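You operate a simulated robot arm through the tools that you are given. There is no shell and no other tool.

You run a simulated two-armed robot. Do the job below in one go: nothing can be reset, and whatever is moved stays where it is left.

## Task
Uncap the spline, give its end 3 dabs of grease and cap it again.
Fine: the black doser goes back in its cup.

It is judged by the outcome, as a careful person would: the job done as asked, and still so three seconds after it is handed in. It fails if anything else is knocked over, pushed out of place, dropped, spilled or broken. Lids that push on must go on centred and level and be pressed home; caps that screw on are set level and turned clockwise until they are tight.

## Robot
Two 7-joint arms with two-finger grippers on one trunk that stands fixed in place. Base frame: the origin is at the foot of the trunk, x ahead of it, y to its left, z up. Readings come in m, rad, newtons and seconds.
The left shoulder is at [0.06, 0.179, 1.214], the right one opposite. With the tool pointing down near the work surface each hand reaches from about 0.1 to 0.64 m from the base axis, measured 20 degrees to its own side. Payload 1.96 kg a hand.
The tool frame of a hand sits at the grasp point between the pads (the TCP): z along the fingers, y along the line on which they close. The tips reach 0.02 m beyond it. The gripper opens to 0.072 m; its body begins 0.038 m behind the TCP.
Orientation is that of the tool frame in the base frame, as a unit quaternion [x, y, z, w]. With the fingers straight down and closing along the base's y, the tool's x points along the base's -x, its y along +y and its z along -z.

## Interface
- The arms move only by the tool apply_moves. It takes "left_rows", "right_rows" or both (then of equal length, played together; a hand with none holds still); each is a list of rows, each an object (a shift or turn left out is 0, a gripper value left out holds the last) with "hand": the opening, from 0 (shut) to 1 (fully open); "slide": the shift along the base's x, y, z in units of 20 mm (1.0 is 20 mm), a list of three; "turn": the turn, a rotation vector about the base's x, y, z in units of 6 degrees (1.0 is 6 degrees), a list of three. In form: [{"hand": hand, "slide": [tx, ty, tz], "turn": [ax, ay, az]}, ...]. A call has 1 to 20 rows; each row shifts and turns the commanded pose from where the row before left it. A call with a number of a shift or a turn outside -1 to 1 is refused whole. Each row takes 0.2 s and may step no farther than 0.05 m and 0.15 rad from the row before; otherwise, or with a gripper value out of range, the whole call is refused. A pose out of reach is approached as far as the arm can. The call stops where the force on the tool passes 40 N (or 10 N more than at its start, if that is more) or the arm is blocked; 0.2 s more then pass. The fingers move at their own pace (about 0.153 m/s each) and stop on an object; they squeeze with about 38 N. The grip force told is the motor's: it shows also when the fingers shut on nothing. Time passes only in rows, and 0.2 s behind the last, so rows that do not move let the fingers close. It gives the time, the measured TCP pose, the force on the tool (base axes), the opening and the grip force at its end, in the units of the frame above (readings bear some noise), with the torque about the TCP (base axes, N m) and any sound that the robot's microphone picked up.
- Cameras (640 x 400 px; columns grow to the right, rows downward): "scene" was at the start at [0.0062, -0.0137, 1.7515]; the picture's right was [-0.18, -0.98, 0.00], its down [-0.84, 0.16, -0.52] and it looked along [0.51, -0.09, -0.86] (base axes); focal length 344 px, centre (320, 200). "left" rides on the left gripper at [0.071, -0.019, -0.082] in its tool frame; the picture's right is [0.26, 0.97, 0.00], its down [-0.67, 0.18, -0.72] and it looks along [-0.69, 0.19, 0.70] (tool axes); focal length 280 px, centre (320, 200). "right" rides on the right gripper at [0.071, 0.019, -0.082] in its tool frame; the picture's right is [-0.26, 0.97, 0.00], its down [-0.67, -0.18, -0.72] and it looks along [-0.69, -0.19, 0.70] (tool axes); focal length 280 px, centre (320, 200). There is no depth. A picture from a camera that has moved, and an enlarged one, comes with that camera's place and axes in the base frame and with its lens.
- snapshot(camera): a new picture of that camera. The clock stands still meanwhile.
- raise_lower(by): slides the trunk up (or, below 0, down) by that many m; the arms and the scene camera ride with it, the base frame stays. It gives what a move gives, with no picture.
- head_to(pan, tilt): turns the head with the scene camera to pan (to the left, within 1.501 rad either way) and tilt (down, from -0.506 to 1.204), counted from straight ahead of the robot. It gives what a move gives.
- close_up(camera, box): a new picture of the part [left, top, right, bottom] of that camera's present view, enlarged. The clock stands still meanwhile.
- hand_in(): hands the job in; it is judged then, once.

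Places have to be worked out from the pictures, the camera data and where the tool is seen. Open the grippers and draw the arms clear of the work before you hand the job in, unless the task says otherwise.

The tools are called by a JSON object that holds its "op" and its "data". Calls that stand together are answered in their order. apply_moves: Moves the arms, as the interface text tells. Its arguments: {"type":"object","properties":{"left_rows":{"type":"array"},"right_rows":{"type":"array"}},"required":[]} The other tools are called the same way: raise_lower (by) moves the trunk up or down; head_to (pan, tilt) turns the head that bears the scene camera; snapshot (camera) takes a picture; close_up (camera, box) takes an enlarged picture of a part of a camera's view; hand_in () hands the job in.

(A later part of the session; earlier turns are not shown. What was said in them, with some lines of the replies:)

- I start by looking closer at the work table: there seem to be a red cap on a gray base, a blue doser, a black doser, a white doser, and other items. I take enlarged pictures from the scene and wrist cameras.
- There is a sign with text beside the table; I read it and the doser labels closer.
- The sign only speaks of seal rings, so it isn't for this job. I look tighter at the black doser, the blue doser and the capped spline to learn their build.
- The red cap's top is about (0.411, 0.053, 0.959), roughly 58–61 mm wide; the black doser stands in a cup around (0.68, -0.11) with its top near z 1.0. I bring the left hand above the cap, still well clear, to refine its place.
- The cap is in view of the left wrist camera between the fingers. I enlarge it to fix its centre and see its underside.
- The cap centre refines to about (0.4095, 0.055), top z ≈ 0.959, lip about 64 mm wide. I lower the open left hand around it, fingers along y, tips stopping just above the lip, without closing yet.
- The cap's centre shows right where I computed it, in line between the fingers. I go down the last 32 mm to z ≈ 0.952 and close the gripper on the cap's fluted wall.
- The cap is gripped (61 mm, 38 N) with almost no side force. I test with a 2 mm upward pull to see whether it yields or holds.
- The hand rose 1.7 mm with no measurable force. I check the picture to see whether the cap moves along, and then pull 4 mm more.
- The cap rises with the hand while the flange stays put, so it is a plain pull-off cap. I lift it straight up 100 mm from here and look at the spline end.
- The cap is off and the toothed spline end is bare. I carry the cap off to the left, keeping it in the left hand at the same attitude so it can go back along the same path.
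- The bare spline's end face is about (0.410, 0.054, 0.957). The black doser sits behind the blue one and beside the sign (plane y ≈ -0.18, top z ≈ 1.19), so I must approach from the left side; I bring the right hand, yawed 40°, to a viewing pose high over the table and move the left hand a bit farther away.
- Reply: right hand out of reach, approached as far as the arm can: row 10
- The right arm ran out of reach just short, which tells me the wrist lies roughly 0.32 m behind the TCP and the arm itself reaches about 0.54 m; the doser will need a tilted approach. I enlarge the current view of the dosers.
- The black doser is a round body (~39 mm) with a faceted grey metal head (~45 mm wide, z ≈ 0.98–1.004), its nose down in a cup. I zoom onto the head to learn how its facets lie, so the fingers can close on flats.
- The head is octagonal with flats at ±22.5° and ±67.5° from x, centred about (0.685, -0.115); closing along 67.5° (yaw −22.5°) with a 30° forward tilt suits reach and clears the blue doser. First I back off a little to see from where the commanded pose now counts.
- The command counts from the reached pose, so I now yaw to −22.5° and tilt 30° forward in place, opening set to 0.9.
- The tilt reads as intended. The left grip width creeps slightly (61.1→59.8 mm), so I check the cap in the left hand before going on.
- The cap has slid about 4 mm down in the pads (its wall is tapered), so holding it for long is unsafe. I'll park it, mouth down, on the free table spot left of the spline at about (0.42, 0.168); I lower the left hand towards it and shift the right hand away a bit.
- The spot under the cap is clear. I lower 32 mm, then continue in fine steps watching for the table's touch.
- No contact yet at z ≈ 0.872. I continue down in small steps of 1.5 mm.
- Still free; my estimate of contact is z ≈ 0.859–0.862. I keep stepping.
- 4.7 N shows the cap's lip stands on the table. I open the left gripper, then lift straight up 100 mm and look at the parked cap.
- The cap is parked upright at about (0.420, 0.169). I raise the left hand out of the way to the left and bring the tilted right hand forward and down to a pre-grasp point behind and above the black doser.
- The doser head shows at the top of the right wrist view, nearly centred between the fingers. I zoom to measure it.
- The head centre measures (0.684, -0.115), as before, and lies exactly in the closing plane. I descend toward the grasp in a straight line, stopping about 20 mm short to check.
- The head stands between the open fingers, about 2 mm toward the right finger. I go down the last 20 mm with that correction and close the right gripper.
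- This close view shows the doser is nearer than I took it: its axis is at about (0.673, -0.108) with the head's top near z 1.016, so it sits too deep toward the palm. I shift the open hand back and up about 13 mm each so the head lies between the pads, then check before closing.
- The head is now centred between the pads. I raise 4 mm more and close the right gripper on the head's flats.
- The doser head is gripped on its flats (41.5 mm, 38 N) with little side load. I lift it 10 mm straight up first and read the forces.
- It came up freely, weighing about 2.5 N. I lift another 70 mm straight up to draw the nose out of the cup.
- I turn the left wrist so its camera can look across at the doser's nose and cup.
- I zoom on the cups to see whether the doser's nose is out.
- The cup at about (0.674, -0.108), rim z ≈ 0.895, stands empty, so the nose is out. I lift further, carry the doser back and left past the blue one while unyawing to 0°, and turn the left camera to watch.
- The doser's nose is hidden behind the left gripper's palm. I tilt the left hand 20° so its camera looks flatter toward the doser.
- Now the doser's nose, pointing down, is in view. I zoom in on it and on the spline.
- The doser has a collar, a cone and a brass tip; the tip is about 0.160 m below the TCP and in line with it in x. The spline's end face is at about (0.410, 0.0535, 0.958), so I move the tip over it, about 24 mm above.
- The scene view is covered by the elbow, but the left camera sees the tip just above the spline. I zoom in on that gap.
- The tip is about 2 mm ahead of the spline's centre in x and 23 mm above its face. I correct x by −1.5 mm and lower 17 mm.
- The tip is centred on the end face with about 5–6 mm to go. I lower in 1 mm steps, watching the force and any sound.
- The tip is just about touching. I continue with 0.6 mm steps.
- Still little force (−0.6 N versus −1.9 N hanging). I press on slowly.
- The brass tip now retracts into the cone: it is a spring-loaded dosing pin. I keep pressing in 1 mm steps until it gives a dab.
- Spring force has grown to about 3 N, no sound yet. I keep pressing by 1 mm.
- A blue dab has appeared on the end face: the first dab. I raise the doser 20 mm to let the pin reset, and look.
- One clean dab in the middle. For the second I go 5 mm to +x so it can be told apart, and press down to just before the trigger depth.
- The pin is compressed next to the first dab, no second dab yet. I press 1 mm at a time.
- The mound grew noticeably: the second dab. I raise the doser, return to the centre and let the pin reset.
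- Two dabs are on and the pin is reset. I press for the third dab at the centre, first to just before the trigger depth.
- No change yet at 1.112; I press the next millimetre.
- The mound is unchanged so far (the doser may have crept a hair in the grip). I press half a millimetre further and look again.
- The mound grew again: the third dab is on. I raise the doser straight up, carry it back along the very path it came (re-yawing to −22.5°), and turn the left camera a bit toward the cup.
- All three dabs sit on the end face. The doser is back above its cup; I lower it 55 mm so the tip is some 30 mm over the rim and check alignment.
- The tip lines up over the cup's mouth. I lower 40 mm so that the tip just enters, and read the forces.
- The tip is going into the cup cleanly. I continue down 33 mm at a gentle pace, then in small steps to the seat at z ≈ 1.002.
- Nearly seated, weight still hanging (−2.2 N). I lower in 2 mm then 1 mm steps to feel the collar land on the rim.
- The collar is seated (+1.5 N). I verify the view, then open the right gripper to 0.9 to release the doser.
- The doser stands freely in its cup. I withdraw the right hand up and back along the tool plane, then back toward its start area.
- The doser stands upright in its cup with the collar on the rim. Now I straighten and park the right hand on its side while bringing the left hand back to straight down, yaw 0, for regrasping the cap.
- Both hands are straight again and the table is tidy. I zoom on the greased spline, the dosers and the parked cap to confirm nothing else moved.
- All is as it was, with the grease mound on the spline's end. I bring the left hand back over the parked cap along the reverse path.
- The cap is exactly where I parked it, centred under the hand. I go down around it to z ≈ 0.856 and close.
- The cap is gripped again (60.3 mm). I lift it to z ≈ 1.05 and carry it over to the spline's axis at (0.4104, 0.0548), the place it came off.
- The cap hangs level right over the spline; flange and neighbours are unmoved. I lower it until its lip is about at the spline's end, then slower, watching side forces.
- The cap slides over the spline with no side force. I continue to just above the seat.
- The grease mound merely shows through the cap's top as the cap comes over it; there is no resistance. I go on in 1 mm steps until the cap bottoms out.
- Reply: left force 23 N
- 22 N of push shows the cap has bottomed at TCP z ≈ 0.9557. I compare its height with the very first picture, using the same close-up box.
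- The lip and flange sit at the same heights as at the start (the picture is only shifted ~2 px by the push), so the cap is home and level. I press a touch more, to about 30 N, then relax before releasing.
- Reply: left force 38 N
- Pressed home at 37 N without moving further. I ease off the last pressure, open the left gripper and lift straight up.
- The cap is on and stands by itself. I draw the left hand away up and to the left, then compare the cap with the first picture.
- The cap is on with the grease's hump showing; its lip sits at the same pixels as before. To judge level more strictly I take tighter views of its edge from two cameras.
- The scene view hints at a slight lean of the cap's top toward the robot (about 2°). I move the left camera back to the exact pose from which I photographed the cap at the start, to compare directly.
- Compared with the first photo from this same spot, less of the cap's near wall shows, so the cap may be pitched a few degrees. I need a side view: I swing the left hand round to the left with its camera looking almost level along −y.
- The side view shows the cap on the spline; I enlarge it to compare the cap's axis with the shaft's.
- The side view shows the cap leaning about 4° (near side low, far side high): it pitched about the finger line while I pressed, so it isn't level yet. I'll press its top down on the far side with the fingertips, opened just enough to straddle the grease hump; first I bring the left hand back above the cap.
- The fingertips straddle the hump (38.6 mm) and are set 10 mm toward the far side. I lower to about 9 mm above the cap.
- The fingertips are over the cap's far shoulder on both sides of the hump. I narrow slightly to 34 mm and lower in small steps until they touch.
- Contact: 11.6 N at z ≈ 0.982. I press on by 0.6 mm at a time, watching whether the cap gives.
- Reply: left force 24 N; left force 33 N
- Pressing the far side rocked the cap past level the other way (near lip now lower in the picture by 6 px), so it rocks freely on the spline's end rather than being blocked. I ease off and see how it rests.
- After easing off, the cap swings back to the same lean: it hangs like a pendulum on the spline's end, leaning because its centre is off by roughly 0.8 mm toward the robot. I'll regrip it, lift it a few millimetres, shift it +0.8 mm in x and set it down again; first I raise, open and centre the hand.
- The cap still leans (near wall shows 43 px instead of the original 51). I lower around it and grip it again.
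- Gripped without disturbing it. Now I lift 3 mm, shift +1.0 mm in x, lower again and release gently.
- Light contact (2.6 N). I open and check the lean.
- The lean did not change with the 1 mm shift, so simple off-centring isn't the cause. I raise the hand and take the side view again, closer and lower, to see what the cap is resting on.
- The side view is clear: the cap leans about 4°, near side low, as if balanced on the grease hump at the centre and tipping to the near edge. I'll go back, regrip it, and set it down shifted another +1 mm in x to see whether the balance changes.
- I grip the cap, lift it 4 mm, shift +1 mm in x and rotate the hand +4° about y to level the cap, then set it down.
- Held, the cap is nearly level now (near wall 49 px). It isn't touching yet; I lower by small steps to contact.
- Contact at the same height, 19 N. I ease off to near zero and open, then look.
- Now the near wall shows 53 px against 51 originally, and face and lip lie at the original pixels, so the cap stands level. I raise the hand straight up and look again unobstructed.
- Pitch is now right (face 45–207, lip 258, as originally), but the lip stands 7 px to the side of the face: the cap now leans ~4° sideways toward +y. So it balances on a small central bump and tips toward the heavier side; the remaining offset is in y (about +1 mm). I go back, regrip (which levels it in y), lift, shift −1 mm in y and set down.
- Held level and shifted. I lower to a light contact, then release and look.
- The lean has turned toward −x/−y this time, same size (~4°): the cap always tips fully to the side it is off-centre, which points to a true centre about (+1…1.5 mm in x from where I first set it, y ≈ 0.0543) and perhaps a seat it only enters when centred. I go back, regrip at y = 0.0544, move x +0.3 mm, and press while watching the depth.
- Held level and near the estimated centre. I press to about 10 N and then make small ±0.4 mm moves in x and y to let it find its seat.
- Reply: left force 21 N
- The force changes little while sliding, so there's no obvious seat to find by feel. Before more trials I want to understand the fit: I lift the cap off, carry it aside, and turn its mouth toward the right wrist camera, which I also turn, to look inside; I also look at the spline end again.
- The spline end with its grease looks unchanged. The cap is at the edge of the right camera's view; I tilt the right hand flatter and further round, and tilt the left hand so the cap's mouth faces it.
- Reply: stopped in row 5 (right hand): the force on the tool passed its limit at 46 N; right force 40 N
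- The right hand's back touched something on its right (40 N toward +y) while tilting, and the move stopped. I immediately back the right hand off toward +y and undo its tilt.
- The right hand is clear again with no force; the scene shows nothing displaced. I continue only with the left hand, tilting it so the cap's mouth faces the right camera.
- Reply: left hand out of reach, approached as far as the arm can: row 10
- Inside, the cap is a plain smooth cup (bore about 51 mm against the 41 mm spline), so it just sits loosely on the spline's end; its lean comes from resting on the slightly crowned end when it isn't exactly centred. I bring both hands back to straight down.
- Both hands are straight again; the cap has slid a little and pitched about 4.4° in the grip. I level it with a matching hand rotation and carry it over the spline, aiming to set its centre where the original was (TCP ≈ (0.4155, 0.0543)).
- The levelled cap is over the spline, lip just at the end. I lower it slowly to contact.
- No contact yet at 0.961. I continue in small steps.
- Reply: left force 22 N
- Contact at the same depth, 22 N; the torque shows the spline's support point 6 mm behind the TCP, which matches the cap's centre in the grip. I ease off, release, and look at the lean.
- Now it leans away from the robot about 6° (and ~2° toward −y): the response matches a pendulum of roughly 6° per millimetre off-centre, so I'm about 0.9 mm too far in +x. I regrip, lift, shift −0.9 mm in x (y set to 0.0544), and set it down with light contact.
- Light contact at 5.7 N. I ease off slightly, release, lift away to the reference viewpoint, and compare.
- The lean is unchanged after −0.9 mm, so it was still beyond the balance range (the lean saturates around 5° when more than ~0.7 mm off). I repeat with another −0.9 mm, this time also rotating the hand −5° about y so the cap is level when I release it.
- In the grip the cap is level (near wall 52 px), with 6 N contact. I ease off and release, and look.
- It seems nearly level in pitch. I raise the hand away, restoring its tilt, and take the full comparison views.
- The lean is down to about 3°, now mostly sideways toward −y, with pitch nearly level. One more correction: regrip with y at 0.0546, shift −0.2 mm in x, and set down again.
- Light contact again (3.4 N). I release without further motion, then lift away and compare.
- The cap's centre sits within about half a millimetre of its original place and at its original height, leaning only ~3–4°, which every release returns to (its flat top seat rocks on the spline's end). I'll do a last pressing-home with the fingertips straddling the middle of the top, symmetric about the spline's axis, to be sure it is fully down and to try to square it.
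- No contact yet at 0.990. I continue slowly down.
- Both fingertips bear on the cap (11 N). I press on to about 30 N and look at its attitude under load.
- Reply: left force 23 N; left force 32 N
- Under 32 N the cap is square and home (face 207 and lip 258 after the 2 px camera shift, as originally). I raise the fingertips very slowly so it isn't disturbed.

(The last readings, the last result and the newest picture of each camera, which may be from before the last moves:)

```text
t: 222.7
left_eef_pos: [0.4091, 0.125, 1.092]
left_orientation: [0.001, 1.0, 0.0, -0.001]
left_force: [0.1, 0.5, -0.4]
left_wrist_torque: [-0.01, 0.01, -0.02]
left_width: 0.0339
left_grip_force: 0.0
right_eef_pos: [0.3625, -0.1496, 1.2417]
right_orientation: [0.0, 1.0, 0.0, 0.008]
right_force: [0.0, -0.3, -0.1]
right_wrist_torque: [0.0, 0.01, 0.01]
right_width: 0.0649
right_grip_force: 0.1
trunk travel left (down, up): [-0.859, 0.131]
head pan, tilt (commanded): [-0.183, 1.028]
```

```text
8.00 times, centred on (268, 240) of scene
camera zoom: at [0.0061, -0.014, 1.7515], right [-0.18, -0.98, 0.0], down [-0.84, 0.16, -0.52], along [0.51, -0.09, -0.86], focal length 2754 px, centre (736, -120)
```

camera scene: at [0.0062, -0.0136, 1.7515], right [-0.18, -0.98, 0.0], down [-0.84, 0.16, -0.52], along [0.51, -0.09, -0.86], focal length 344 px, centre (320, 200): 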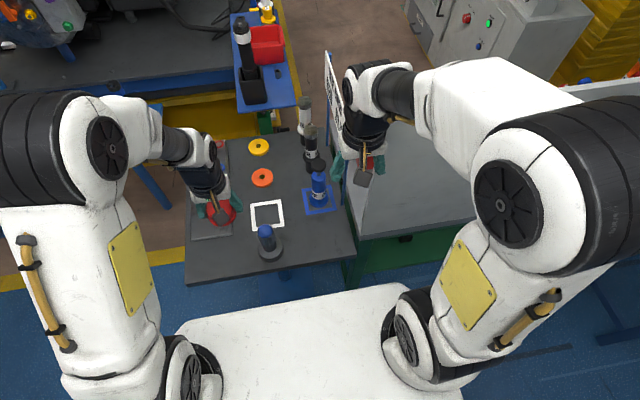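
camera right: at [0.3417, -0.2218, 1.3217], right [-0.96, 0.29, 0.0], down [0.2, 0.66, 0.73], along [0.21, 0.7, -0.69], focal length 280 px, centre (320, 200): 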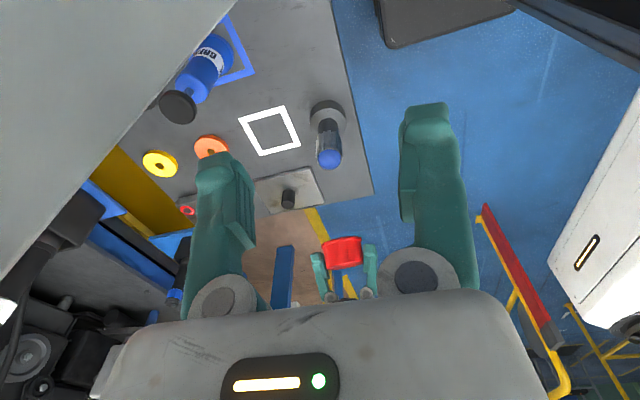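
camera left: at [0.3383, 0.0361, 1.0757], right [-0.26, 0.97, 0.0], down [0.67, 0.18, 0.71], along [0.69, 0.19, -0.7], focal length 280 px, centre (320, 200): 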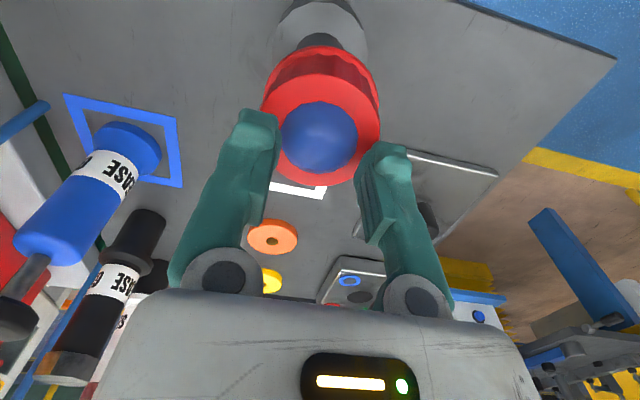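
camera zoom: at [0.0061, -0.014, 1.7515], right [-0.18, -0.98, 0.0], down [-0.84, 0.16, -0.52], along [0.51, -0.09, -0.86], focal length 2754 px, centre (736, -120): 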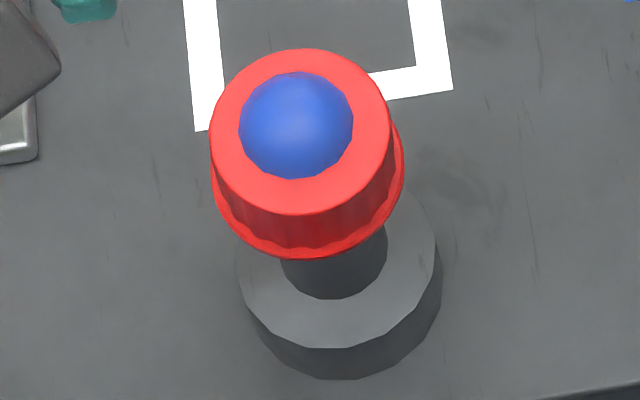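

Each release ends in the same slight lean (~4°), with the cap centred and at its original height; the loose cap simply rocks on the spline's end, and it is now pressed home. I draw the left hand well clear, open it, set the right hand back to its start pose, and check the whole scene.

{"op": "apply_moves", "data": {"left_rows": [{"hand": 1, "slide": [-0.3, 0.3, 1]}, {"slide": [-0.3, 0.3, 1]}, {"slide": [-0.3, 0.3, 1]}, {"slide": [-0.3, 0.2, 1]}, {"slide": [-0.3, 0, 1]}, {"slide": [-0.2, 0, 1]}, {"slide": [0, 0, 1]}, {}], "right_rows": [{"slide": [0, -0.4, 0], "turn": [0, 0.15, 0]}, {"slide": [0, -0.4, 0]}, {"slide": [0, -0.3, 0]}, {"hand": 1}, {}, {}, {}, {}]}}

{"op": "snapshot", "data": {"camera": "scene"}}

{"op": "snapshot", "data": {"camera": "right"}}

{"op": "snapshot", "data": {"camera": "left"}}

{"op": "close_up", "data": {"camera": "scene", "box": [252, 215, 284, 250]}}

```text
t: 224.5
left_eef_pos: [0.3756, 0.1476, 1.232]
left_orientation: [0.001, 1.0, -0.001, 0.001]
left_force: [0.0, -0.4, -0.3]
left_wrist_torque: [0.02, 0.0, 0.0]
left_width: 0.0723
left_grip_force: 0.1
right_eef_pos: [0.3642, -0.1708, 1.2425]
right_orientation: [0.0, 1.0, -0.001, -0.001]
right_force: [-0.5, 0.9, 0.2]
right_wrist_torque: [0.0, 0.01, -0.04]
right_width: 0.0724
right_grip_force: 0.0
trunk travel left (down, up): [-0.859, 0.131]
head pan, tilt (commanded): [-0.183, 1.028]
```

```text
taken
camera scene: at [0.0065, -0.0137, 1.7515], right [-0.18, -0.98, 0.0], down [-0.84, 0.16, -0.52], along [0.51, -0.09, -0.86], focal length 344 px, centre (320, 200)
```

scene: 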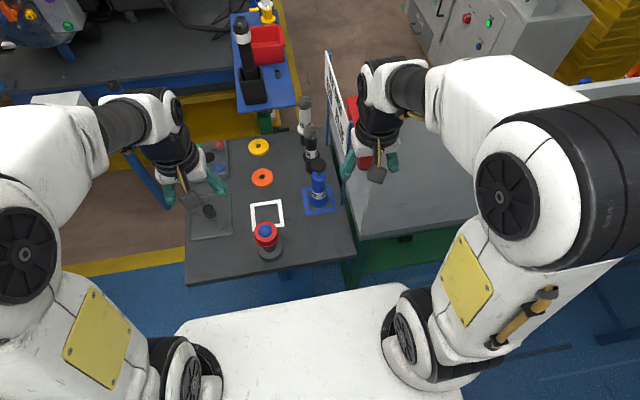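

```text
taken
camera right: at [0.2925, -0.151, 1.3233], right [0.26, 0.96, 0.0], down [0.68, -0.18, 0.72], along [0.69, -0.19, -0.7], focal length 280 px, centre (320, 200)
```

right: 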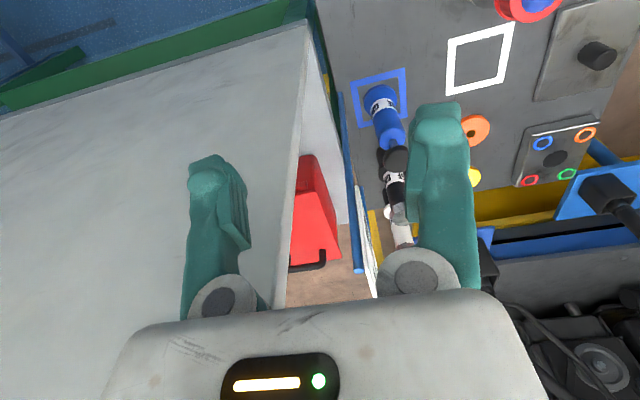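

```text
taken
camera left: at [0.3045, 0.128, 1.3142], right [-0.26, 0.97, 0.0], down [0.68, 0.18, 0.71], along [0.69, 0.19, -0.7], focal length 280 px, centre (320, 200)
```

left: 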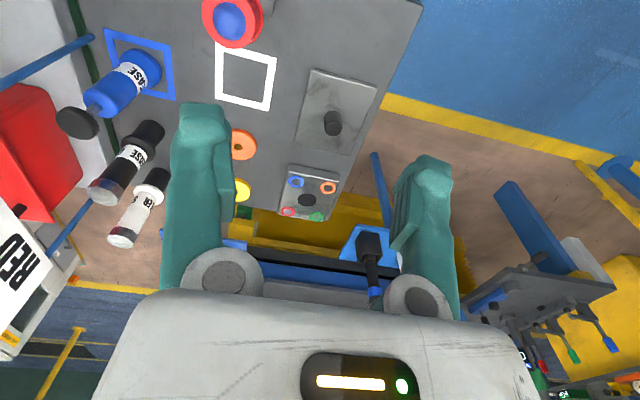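

```text
11.43 times, centred on (268, 232) of scene
camera zoom: at [0.0065, -0.0137, 1.7515], right [-0.18, -0.98, 0.0], down [-0.84, 0.16, -0.52], along [0.51, -0.09, -0.86], focal length 3934 px, centre (914, -171)
```

zoom: 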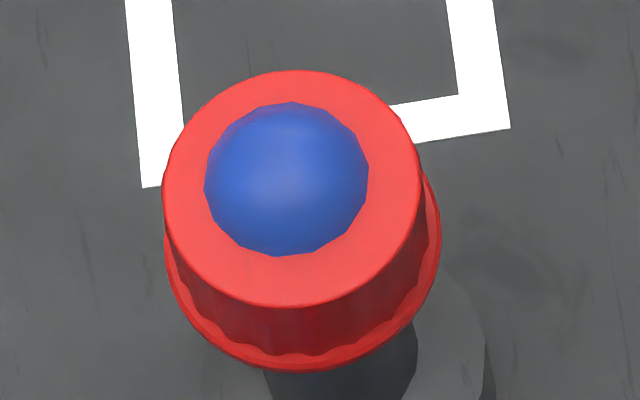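

Everything else stands as before. Compared with the grease hump (the spline's axis), the cap's top is about 1.4 mm toward the robot and 0.7 mm to the right after that press, so I'll do one last, careful re-centring with a very slow release.

{"op": "apply_moves", "data": {"left_rows": [{"hand": 1, "slide": [0.189, -0.51, -0.954]}, {"slide": [0.189, -0.51, -0.954]}, {"slide": [0.189, -0.51, -0.954]}, {"slide": [0.189, -0.51, -0.954]}, {"slide": [0.189, -0.51, -0.954]}, {"slide": [0.189, -0.51, -0.954]}, {"slide": [0.189, -0.51, -0.954]}, {"slide": [0.189, -0.51, -0.954]}, {"slide": [0.189, -0.51, -0.954]}, {}, {"slide": [0, 0, -1]}, {"slide": [0, 0, -1]}, {"slide": [0, 0, -1]}, {"slide": [0, 0, -1]}, {"slide": [0, 0, -0.7]}, {"slide": [0, 0, -0.4]}, {"slide": [0, 0, -0.155]}, {}]}}

{"op": "apply_moves", "data": {"left_rows": [{"hand": 0}, {}, {}, {"slide": [0, 0, 0.15]}, {}, {"slide": [0.07, 0, 0], "turn": [0, 0.45, 0]}, {}, {"slide": [0, 0, -0.08]}, {"slide": [0, 0, -0.05]}, {}]}}

{"op": "close_up", "data": {"camera": "scene", "box": [252, 215, 284, 250]}}

```text
t: 228.3
left_eef_pos: [0.4094, 0.0555, 0.9557]
left_orientation: [0.002, 1.0, 0.0, -0.001]
left_force: [0.1, -0.6, -0.5]
left_wrist_torque: [0.02, 0.01, -0.01]
left_width: 0.072
left_grip_force: 0.1
right_eef_pos: [0.3638, -0.1711, 1.2429]
right_orientation: [0.0, 1.0, -0.001, 0.0]
right_force: [-0.7, -0.9, 0.3]
right_wrist_torque: [-0.03, 0.03, 0.01]
right_width: 0.072
right_grip_force: 0.0
trunk travel left (down, up): [-0.859, 0.131]
head pan, tilt (commanded): [-0.183, 1.028]
```

```text
t: 230.5
left_eef_pos: [0.4113, 0.0558, 0.954]
left_orientation: [0.0, 1.0, 0.0, -0.023]
left_force: [0.1, -0.6, -0.2]
left_wrist_torque: [0.02, 0.02, -0.01]
left_width: 0.0599
left_grip_force: 38.3
right_eef_pos: [0.3631, -0.1704, 1.2423]
right_orientation: [0.001, 1.0, -0.001, 0.0]
right_force: [-0.2, 0.0, -0.4]
right_wrist_torque: [0.01, -0.02, 0.0]
right_width: 0.0718
right_grip_force: 0.1
trunk travel left (down, up): [-0.859, 0.131]
head pan, tilt (commanded): [-0.183, 1.028]
```

```text
11.43 times, centred on (268, 232) of scene
camera zoom: at [0.0061, -0.0137, 1.7515], right [-0.18, -0.98, 0.0], down [-0.84, 0.16, -0.52], along [0.51, -0.09, -0.86], focal length 3934 px, centre (914, -171)
```

zoom: 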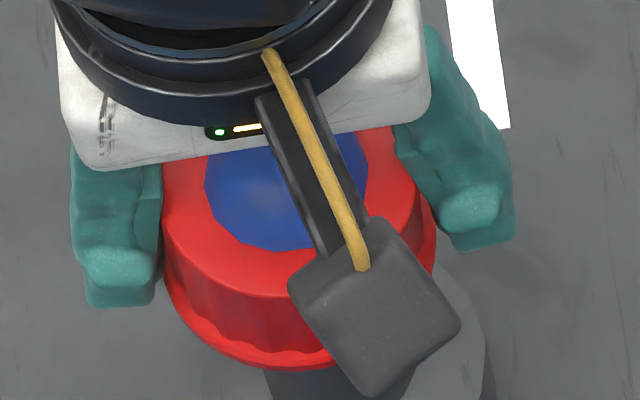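

In the grip the cap is still rolled about 2.8° toward −y, so I rotate the hand −2.8° about x to level it too, then lower to light contact.

{"op": "apply_moves", "data": {"left_rows": [{"slide": [0, 0, 0.1]}, {"turn": [-0.46, 0, 0]}, {}, {"slide": [0, 0, -0.1]}, {}]}}

{"op": "close_up", "data": {"camera": "scene", "box": [252, 215, 284, 250]}}

{"op": "apply_moves", "data": {"left_rows": [{"slide": [0, 0, -0.03]}, {}]}}

```text
t: 231.7
left_eef_pos: [0.4105, 0.0548, 0.9553]
left_orientation: [0.001, 0.999, -0.024, -0.023]
left_force: [-0.6, 0.6, -0.3]
left_wrist_torque: [0.0, 0.03, 0.0]
left_width: 0.06
left_grip_force: 38.0
right_eef_pos: [0.363, -0.1727, 1.2416]
right_orientation: [0.0, 1.0, -0.001, 0.0]
right_force: [0.0, 0.0, -0.1]
right_wrist_torque: [-0.01, -0.01, -0.01]
right_width: 0.072
right_grip_force: 0.1
trunk travel left (down, up): [-0.859, 0.131]
head pan, tilt (commanded): [-0.183, 1.028]
```

```text
11.43 times, centred on (268, 232) of scene
camera zoom: at [0.0063, -0.0133, 1.7515], right [-0.18, -0.98, 0.0], down [-0.84, 0.16, -0.52], along [0.51, -0.09, -0.86], focal length 3934 px, centre (914, -171)
```

zoom: 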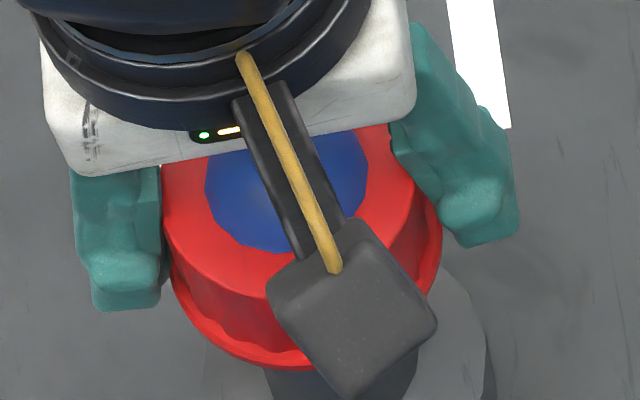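

```text
t: 232.3
left_eef_pos: [0.4109, 0.0553, 0.9547]
left_orientation: [0.001, 0.999, -0.025, -0.024]
left_force: [0.0, 0.2, 7.2]
left_wrist_torque: [0.0, 0.02, 0.02]
left_width: 0.06
left_grip_force: 38.0
right_eef_pos: [0.364, -0.1711, 1.2413]
right_orientation: [-0.001, 1.0, -0.001, 0.0]
right_force: [0.5, -0.4, -0.8]
right_wrist_torque: [-0.03, 0.01, 0.01]
right_width: 0.0721
right_grip_force: 0.2
trunk travel left (down, up): [-0.859, 0.131]
head pan, tilt (commanded): [-0.183, 1.028]
```

Now held level in both directions with 7 N contact. I ease the load and open the fingers very gradually.

{"op": "apply_moves", "data": {"left_rows": [{"slide": [0, 0, 0.015]}, {}, {"hand": 0.83}, {"hand": 0.835}, {"hand": 0.84}, {"hand": 0.845}, {"hand": 0.85}, {"hand": 0.86}, {"hand": 0.87}, {}]}}

{"op": "close_up", "data": {"camera": "scene", "box": [252, 215, 284, 250]}}

```text
t: 234.5
left_eef_pos: [0.41, 0.0553, 0.9552]
left_orientation: [0.001, 0.999, -0.025, -0.024]
left_force: [0.9, -0.7, 1.4]
left_wrist_torque: [-0.03, -0.04, 0.01]
left_width: 0.0633
left_grip_force: 9.5
right_eef_pos: [0.3625, -0.1721, 1.2428]
right_orientation: [0.001, 1.0, -0.002, 0.0]
right_force: [-0.1, -0.2, 0.8]
right_wrist_torque: [-0.02, -0.04, -0.03]
right_width: 0.0721
right_grip_force: 0.0
trunk travel left (down, up): [-0.859, 0.131]
head pan, tilt (commanded): [-0.183, 1.028]
```

```text
11.43 times, centred on (268, 232) of scene
camera zoom: at [0.0061, -0.0136, 1.7515], right [-0.18, -0.98, 0.0], down [-0.84, 0.16, -0.52], along [0.51, -0.09, -0.86], focal length 3934 px, centre (914, -171)
```

zoom: 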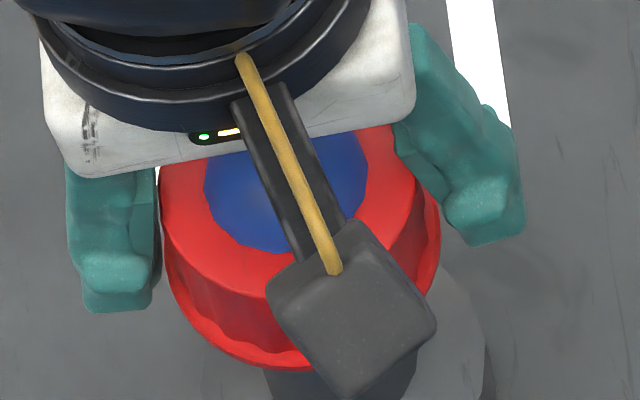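

Freed, the cap stays nearly level this time (face–lip offset within ~1° of the original). I open fully and slowly, then check again before lifting.

{"op": "apply_moves", "data": {"left_rows": [{"hand": 0.89}, {"hand": 0.92}, {"hand": 0.95}, {"hand": 1}, {}, {}]}}

{"op": "close_up", "data": {"camera": "scene", "box": [252, 215, 284, 250]}}

```text
t: 235.9
left_eef_pos: [0.4114, 0.0559, 0.9552]
left_orientation: [0.002, 0.999, -0.024, -0.023]
left_force: [0.1, -0.8, -0.1]
left_wrist_torque: [0.05, 0.01, 0.01]
left_width: 0.072
left_grip_force: 0.0
right_eef_pos: [0.3634, -0.1707, 1.2419]
right_orientation: [0.0, 1.0, -0.001, 0.0]
right_force: [0.3, 0.4, 1.1]
right_wrist_torque: [0.03, 0.03, -0.01]
right_width: 0.0719
right_grip_force: 0.0
trunk travel left (down, up): [-0.859, 0.131]
head pan, tilt (commanded): [-0.183, 1.028]
```

```text
11.43 times, centred on (268, 232) of scene
camera zoom: at [0.0062, -0.0137, 1.7515], right [-0.18, -0.98, 0.0], down [-0.84, 0.16, -0.52], along [0.51, -0.09, -0.86], focal length 3934 px, centre (914, -171)
```

zoom: 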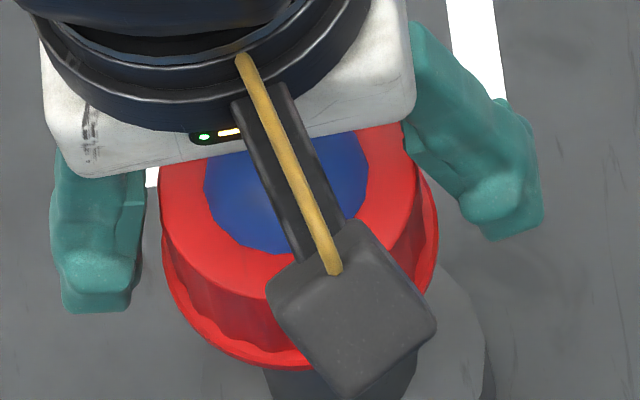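

Only about 2° of lean remains. I raise the hand straight up slowly, then take it away and look unobstructed.

{"op": "apply_moves", "data": {"left_rows": [{"slide": [0, 0, 0.1]}, {"slide": [0, 0, 0.2]}, {"slide": [0, 0, 0.4]}, {"slide": [0, 0, 0.6]}, {"slide": [0, 0, 0.8]}, {"slide": [0, 0, 1]}, {"slide": [0, 0, 1]}, {"slide": [0, 0, 1], "turn": [0.46, -0.45, 0]}, {"slide": [0, 0.6, 1]}, {"slide": [0, 1, 1]}, {"slide": [0, 1, 1]}, {"slide": [0, 1, 0.5]}, {}]}}

{"op": "close_up", "data": {"camera": "scene", "box": [252, 215, 284, 250]}}

{"op": "close_up", "data": {"camera": "scene", "box": [244, 215, 292, 265]}}

```text
t: 238.7
left_eef_pos: [0.4113, 0.1269, 1.1277]
left_orientation: [0.001, 1.0, 0.0, -0.001]
left_force: [-0.3, 0.3, -0.3]
left_wrist_torque: [-0.01, -0.01, 0.02]
left_width: 0.0719
left_grip_force: 0.0
right_eef_pos: [0.3643, -0.1709, 1.2425]
right_orientation: [0.0, 1.0, 0.0, 0.0]
right_force: [0.0, 0.0, 0.5]
right_wrist_torque: [0.01, 0.02, 0.0]
right_width: 0.072
right_grip_force: 0.2
trunk travel left (down, up): [-0.859, 0.131]
head pan, tilt (commanded): [-0.183, 1.028]
```

```text
11.43 times, centred on (268, 232) of scene
camera zoom: at [0.0065, -0.0139, 1.7515], right [-0.18, -0.98, 0.0], down [-0.84, 0.16, -0.52], along [0.51, -0.09, -0.86], focal length 3934 px, centre (914, -171)
```

zoom: 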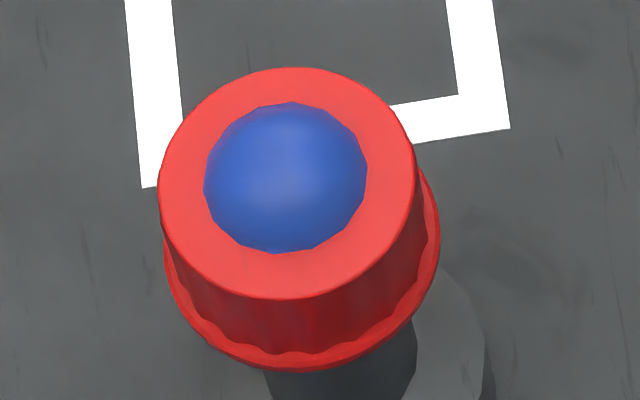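

```text
8.00 times, centred on (268, 240) of scene
camera zoom: at [0.0065, -0.0139, 1.7515], right [-0.18, -0.98, 0.0], down [-0.84, 0.16, -0.52], along [0.51, -0.09, -0.86], focal length 2754 px, centre (736, -120)
```

zoom: 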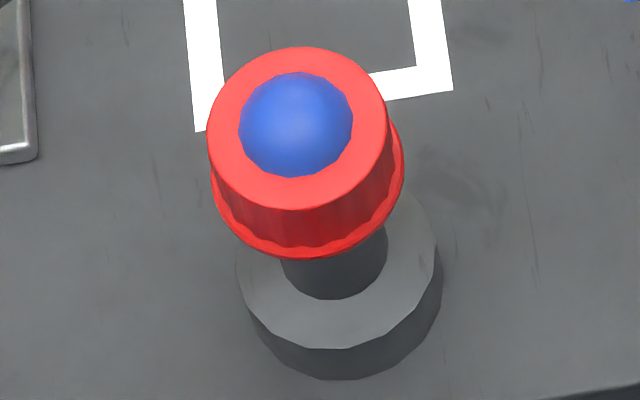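

The cap now matches the very first picture almost pixel for pixel (face 207–388, 46–210; lip 211–404, 259): centred, home, and level to about 1°. I retire the left hand to its start area and check that it stays so.

{"op": "apply_moves", "data": {"left_rows": [{"slide": [-0.3, 0.2, 0.9]}, {"slide": [-0.3, 0.2, 0.9]}, {"slide": [-0.3, 0.2, 0.9]}, {"slide": [-0.3, 0.2, 0.9]}, {"slide": [-0.3, 0.2, 0.9]}, {"slide": [-0.3, 0, 0.7]}, {}, {}, {}, {}, {}, {}, {}, {}, {}, {}, {}, {}]}}

{"op": "close_up", "data": {"camera": "scene", "box": [244, 215, 292, 265]}}

{"op": "close_up", "data": {"camera": "scene", "box": [180, 80, 360, 290]}}

{"op": "snapshot", "data": {"camera": "scene"}}

```text
t: 242.5
left_eef_pos: [0.3747, 0.1478, 1.2316]
left_orientation: [0.0, 1.0, 0.001, 0.0]
left_force: [0.1, -0.2, 0.0]
left_wrist_torque: [0.01, 0.02, 0.02]
left_width: 0.0718
left_grip_force: 0.0
right_eef_pos: [0.3627, -0.1713, 1.242]
right_orientation: [0.0, 1.0, -0.001, 0.0]
right_force: [0.2, 0.2, -0.3]
right_wrist_torque: [-0.01, -0.01, 0.0]
right_width: 0.0721
right_grip_force: 0.0
trunk travel left (down, up): [-0.859, 0.131]
head pan, tilt (commanded): [-0.183, 1.028]
```

```text
8.00 times, centred on (268, 240) of scene
camera zoom: at [0.0062, -0.0137, 1.7515], right [-0.18, -0.98, 0.0], down [-0.84, 0.16, -0.52], along [0.51, -0.09, -0.86], focal length 2754 px, centre (736, -120)
```

zoom: 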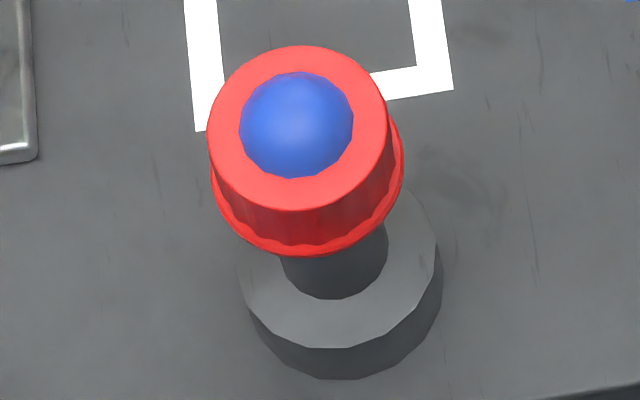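

```text
1.90 times, centred on (270, 185) of scene
camera zoom: at [0.0062, -0.0137, 1.7515], right [-0.18, -0.98, 0.0], down [-0.84, 0.16, -0.52], along [0.51, -0.09, -0.86], focal length 656 px, centre (415, 229)
```

zoom: 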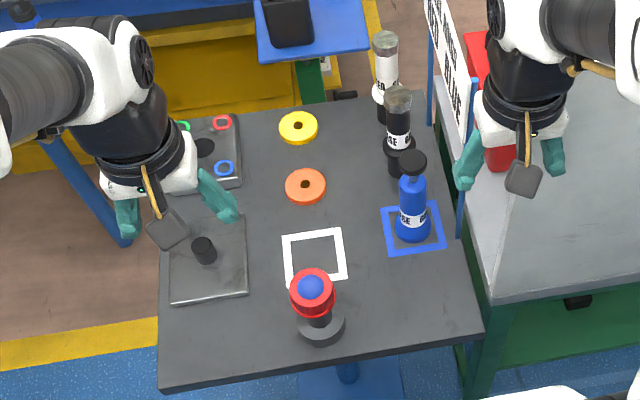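

```text
taken
camera scene: at [0.0062, -0.0137, 1.7515], right [-0.18, -0.98, 0.0], down [-0.84, 0.16, -0.52], along [0.51, -0.09, -0.86], focal length 344 px, centre (320, 200)
```

scene: 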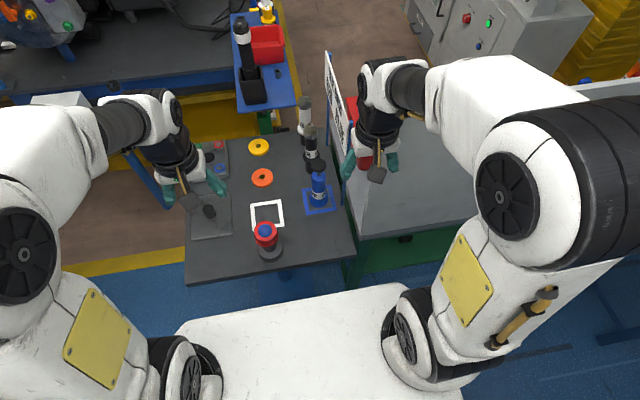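

Everything stands in place, the black doser is in its cup. I wait three more seconds and compare the cap once more to be sure it isn't creeping.

{"op": "apply_moves", "data": {"left_rows": [{}, {}, {}, {}, {}, {}, {}, {}, {}, {}, {}, {}, {}, {}, {}, {}, {}, {}, {}, {}]}}

{"op": "close_up", "data": {"camera": "scene", "box": [252, 215, 284, 250]}}

{"op": "close_up", "data": {"camera": "left", "box": [40, 0, 300, 250]}}

```text
t: 246.7
left_eef_pos: [0.3754, 0.1482, 1.2315]
left_orientation: [0.001, 1.0, 0.0, -0.001]
left_force: [0.2, 0.2, -0.3]
left_wrist_torque: [0.02, 0.02, 0.01]
left_width: 0.0722
left_grip_force: 0.1
right_eef_pos: [0.364, -0.171, 1.2422]
right_orientation: [0.0, 1.0, -0.001, 0.0]
right_force: [0.2, 0.2, 0.3]
right_wrist_torque: [-0.05, 0.0, 0.01]
right_width: 0.072
right_grip_force: 0.0
trunk travel left (down, up): [-0.859, 0.131]
head pan, tilt (commanded): [-0.183, 1.028]
```

```text
11.43 times, centred on (268, 232) of scene
camera zoom: at [0.0062, -0.0136, 1.7515], right [-0.18, -0.98, 0.0], down [-0.84, 0.16, -0.52], along [0.51, -0.09, -0.86], focal length 3934 px, centre (914, -171)
```

zoom: 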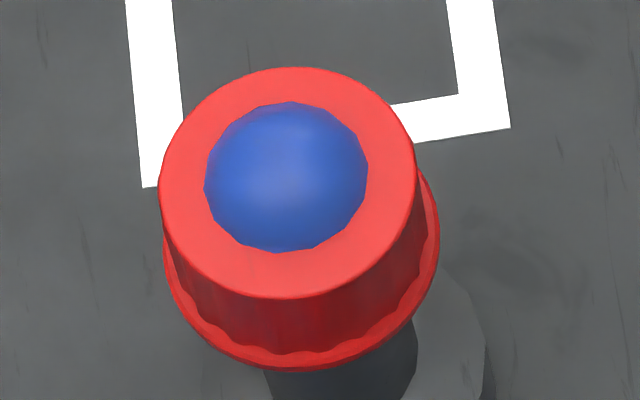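

```text
1.60 times, centred on (170, 125) of left
camera zoom: at [0.3037, 0.1292, 1.3136], right [-0.26, 0.97, 0.0], down [0.68, 0.18, 0.71], along [0.69, 0.19, -0.7], focal length 449 px, centre (560, 320)
```

zoom: 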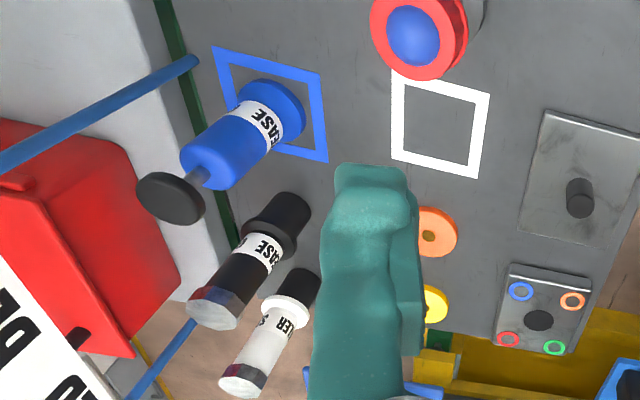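

The cap has not moved: centred, level to about 1°, and home. The spline has three dabs, the black doser is back in its cup, both grippers are open, and the arms are clear. I hand the job in.

{"op": "hand_in", "data": {}}

```text
The job is handed in.
```

The spline's end has three dabs of grease, the cap is back on, and the black doser is in its cup. I've handed the job in, with both grippers open and the arms clear.

- **Grease:** the mound on the end face grew three times, once for each press of the doser. It now shows through the top of the cap in the camera pictures, but I felt no resistance from it.
- **Cap:** it is a loose, plain pull-off cap that rocks on the spline's end. My first tries at setting it down left it leaning 4–6°. I lifted, re-centred and set it down several times, and removed it once to look inside. It now sits within about 1–2° of level, at its original place and height. It did not move while I watched it for several seconds before handing in. I pressed it home at over 30 N during the earlier tries; the last setting-down was only a light 7 N contact.
- **Parked cap:** I set the cap down on a bare spot of the table during dosing, because it was slipping slowly in the grip.
- **Right-hand contact:** while I was turning the right hand to look inside the cap, it pressed against something on its right and the move stopped at 46 N. I couldn't tell what it touched. I backed off at once, and nothing looks displaced in the pictures taken afterwards.
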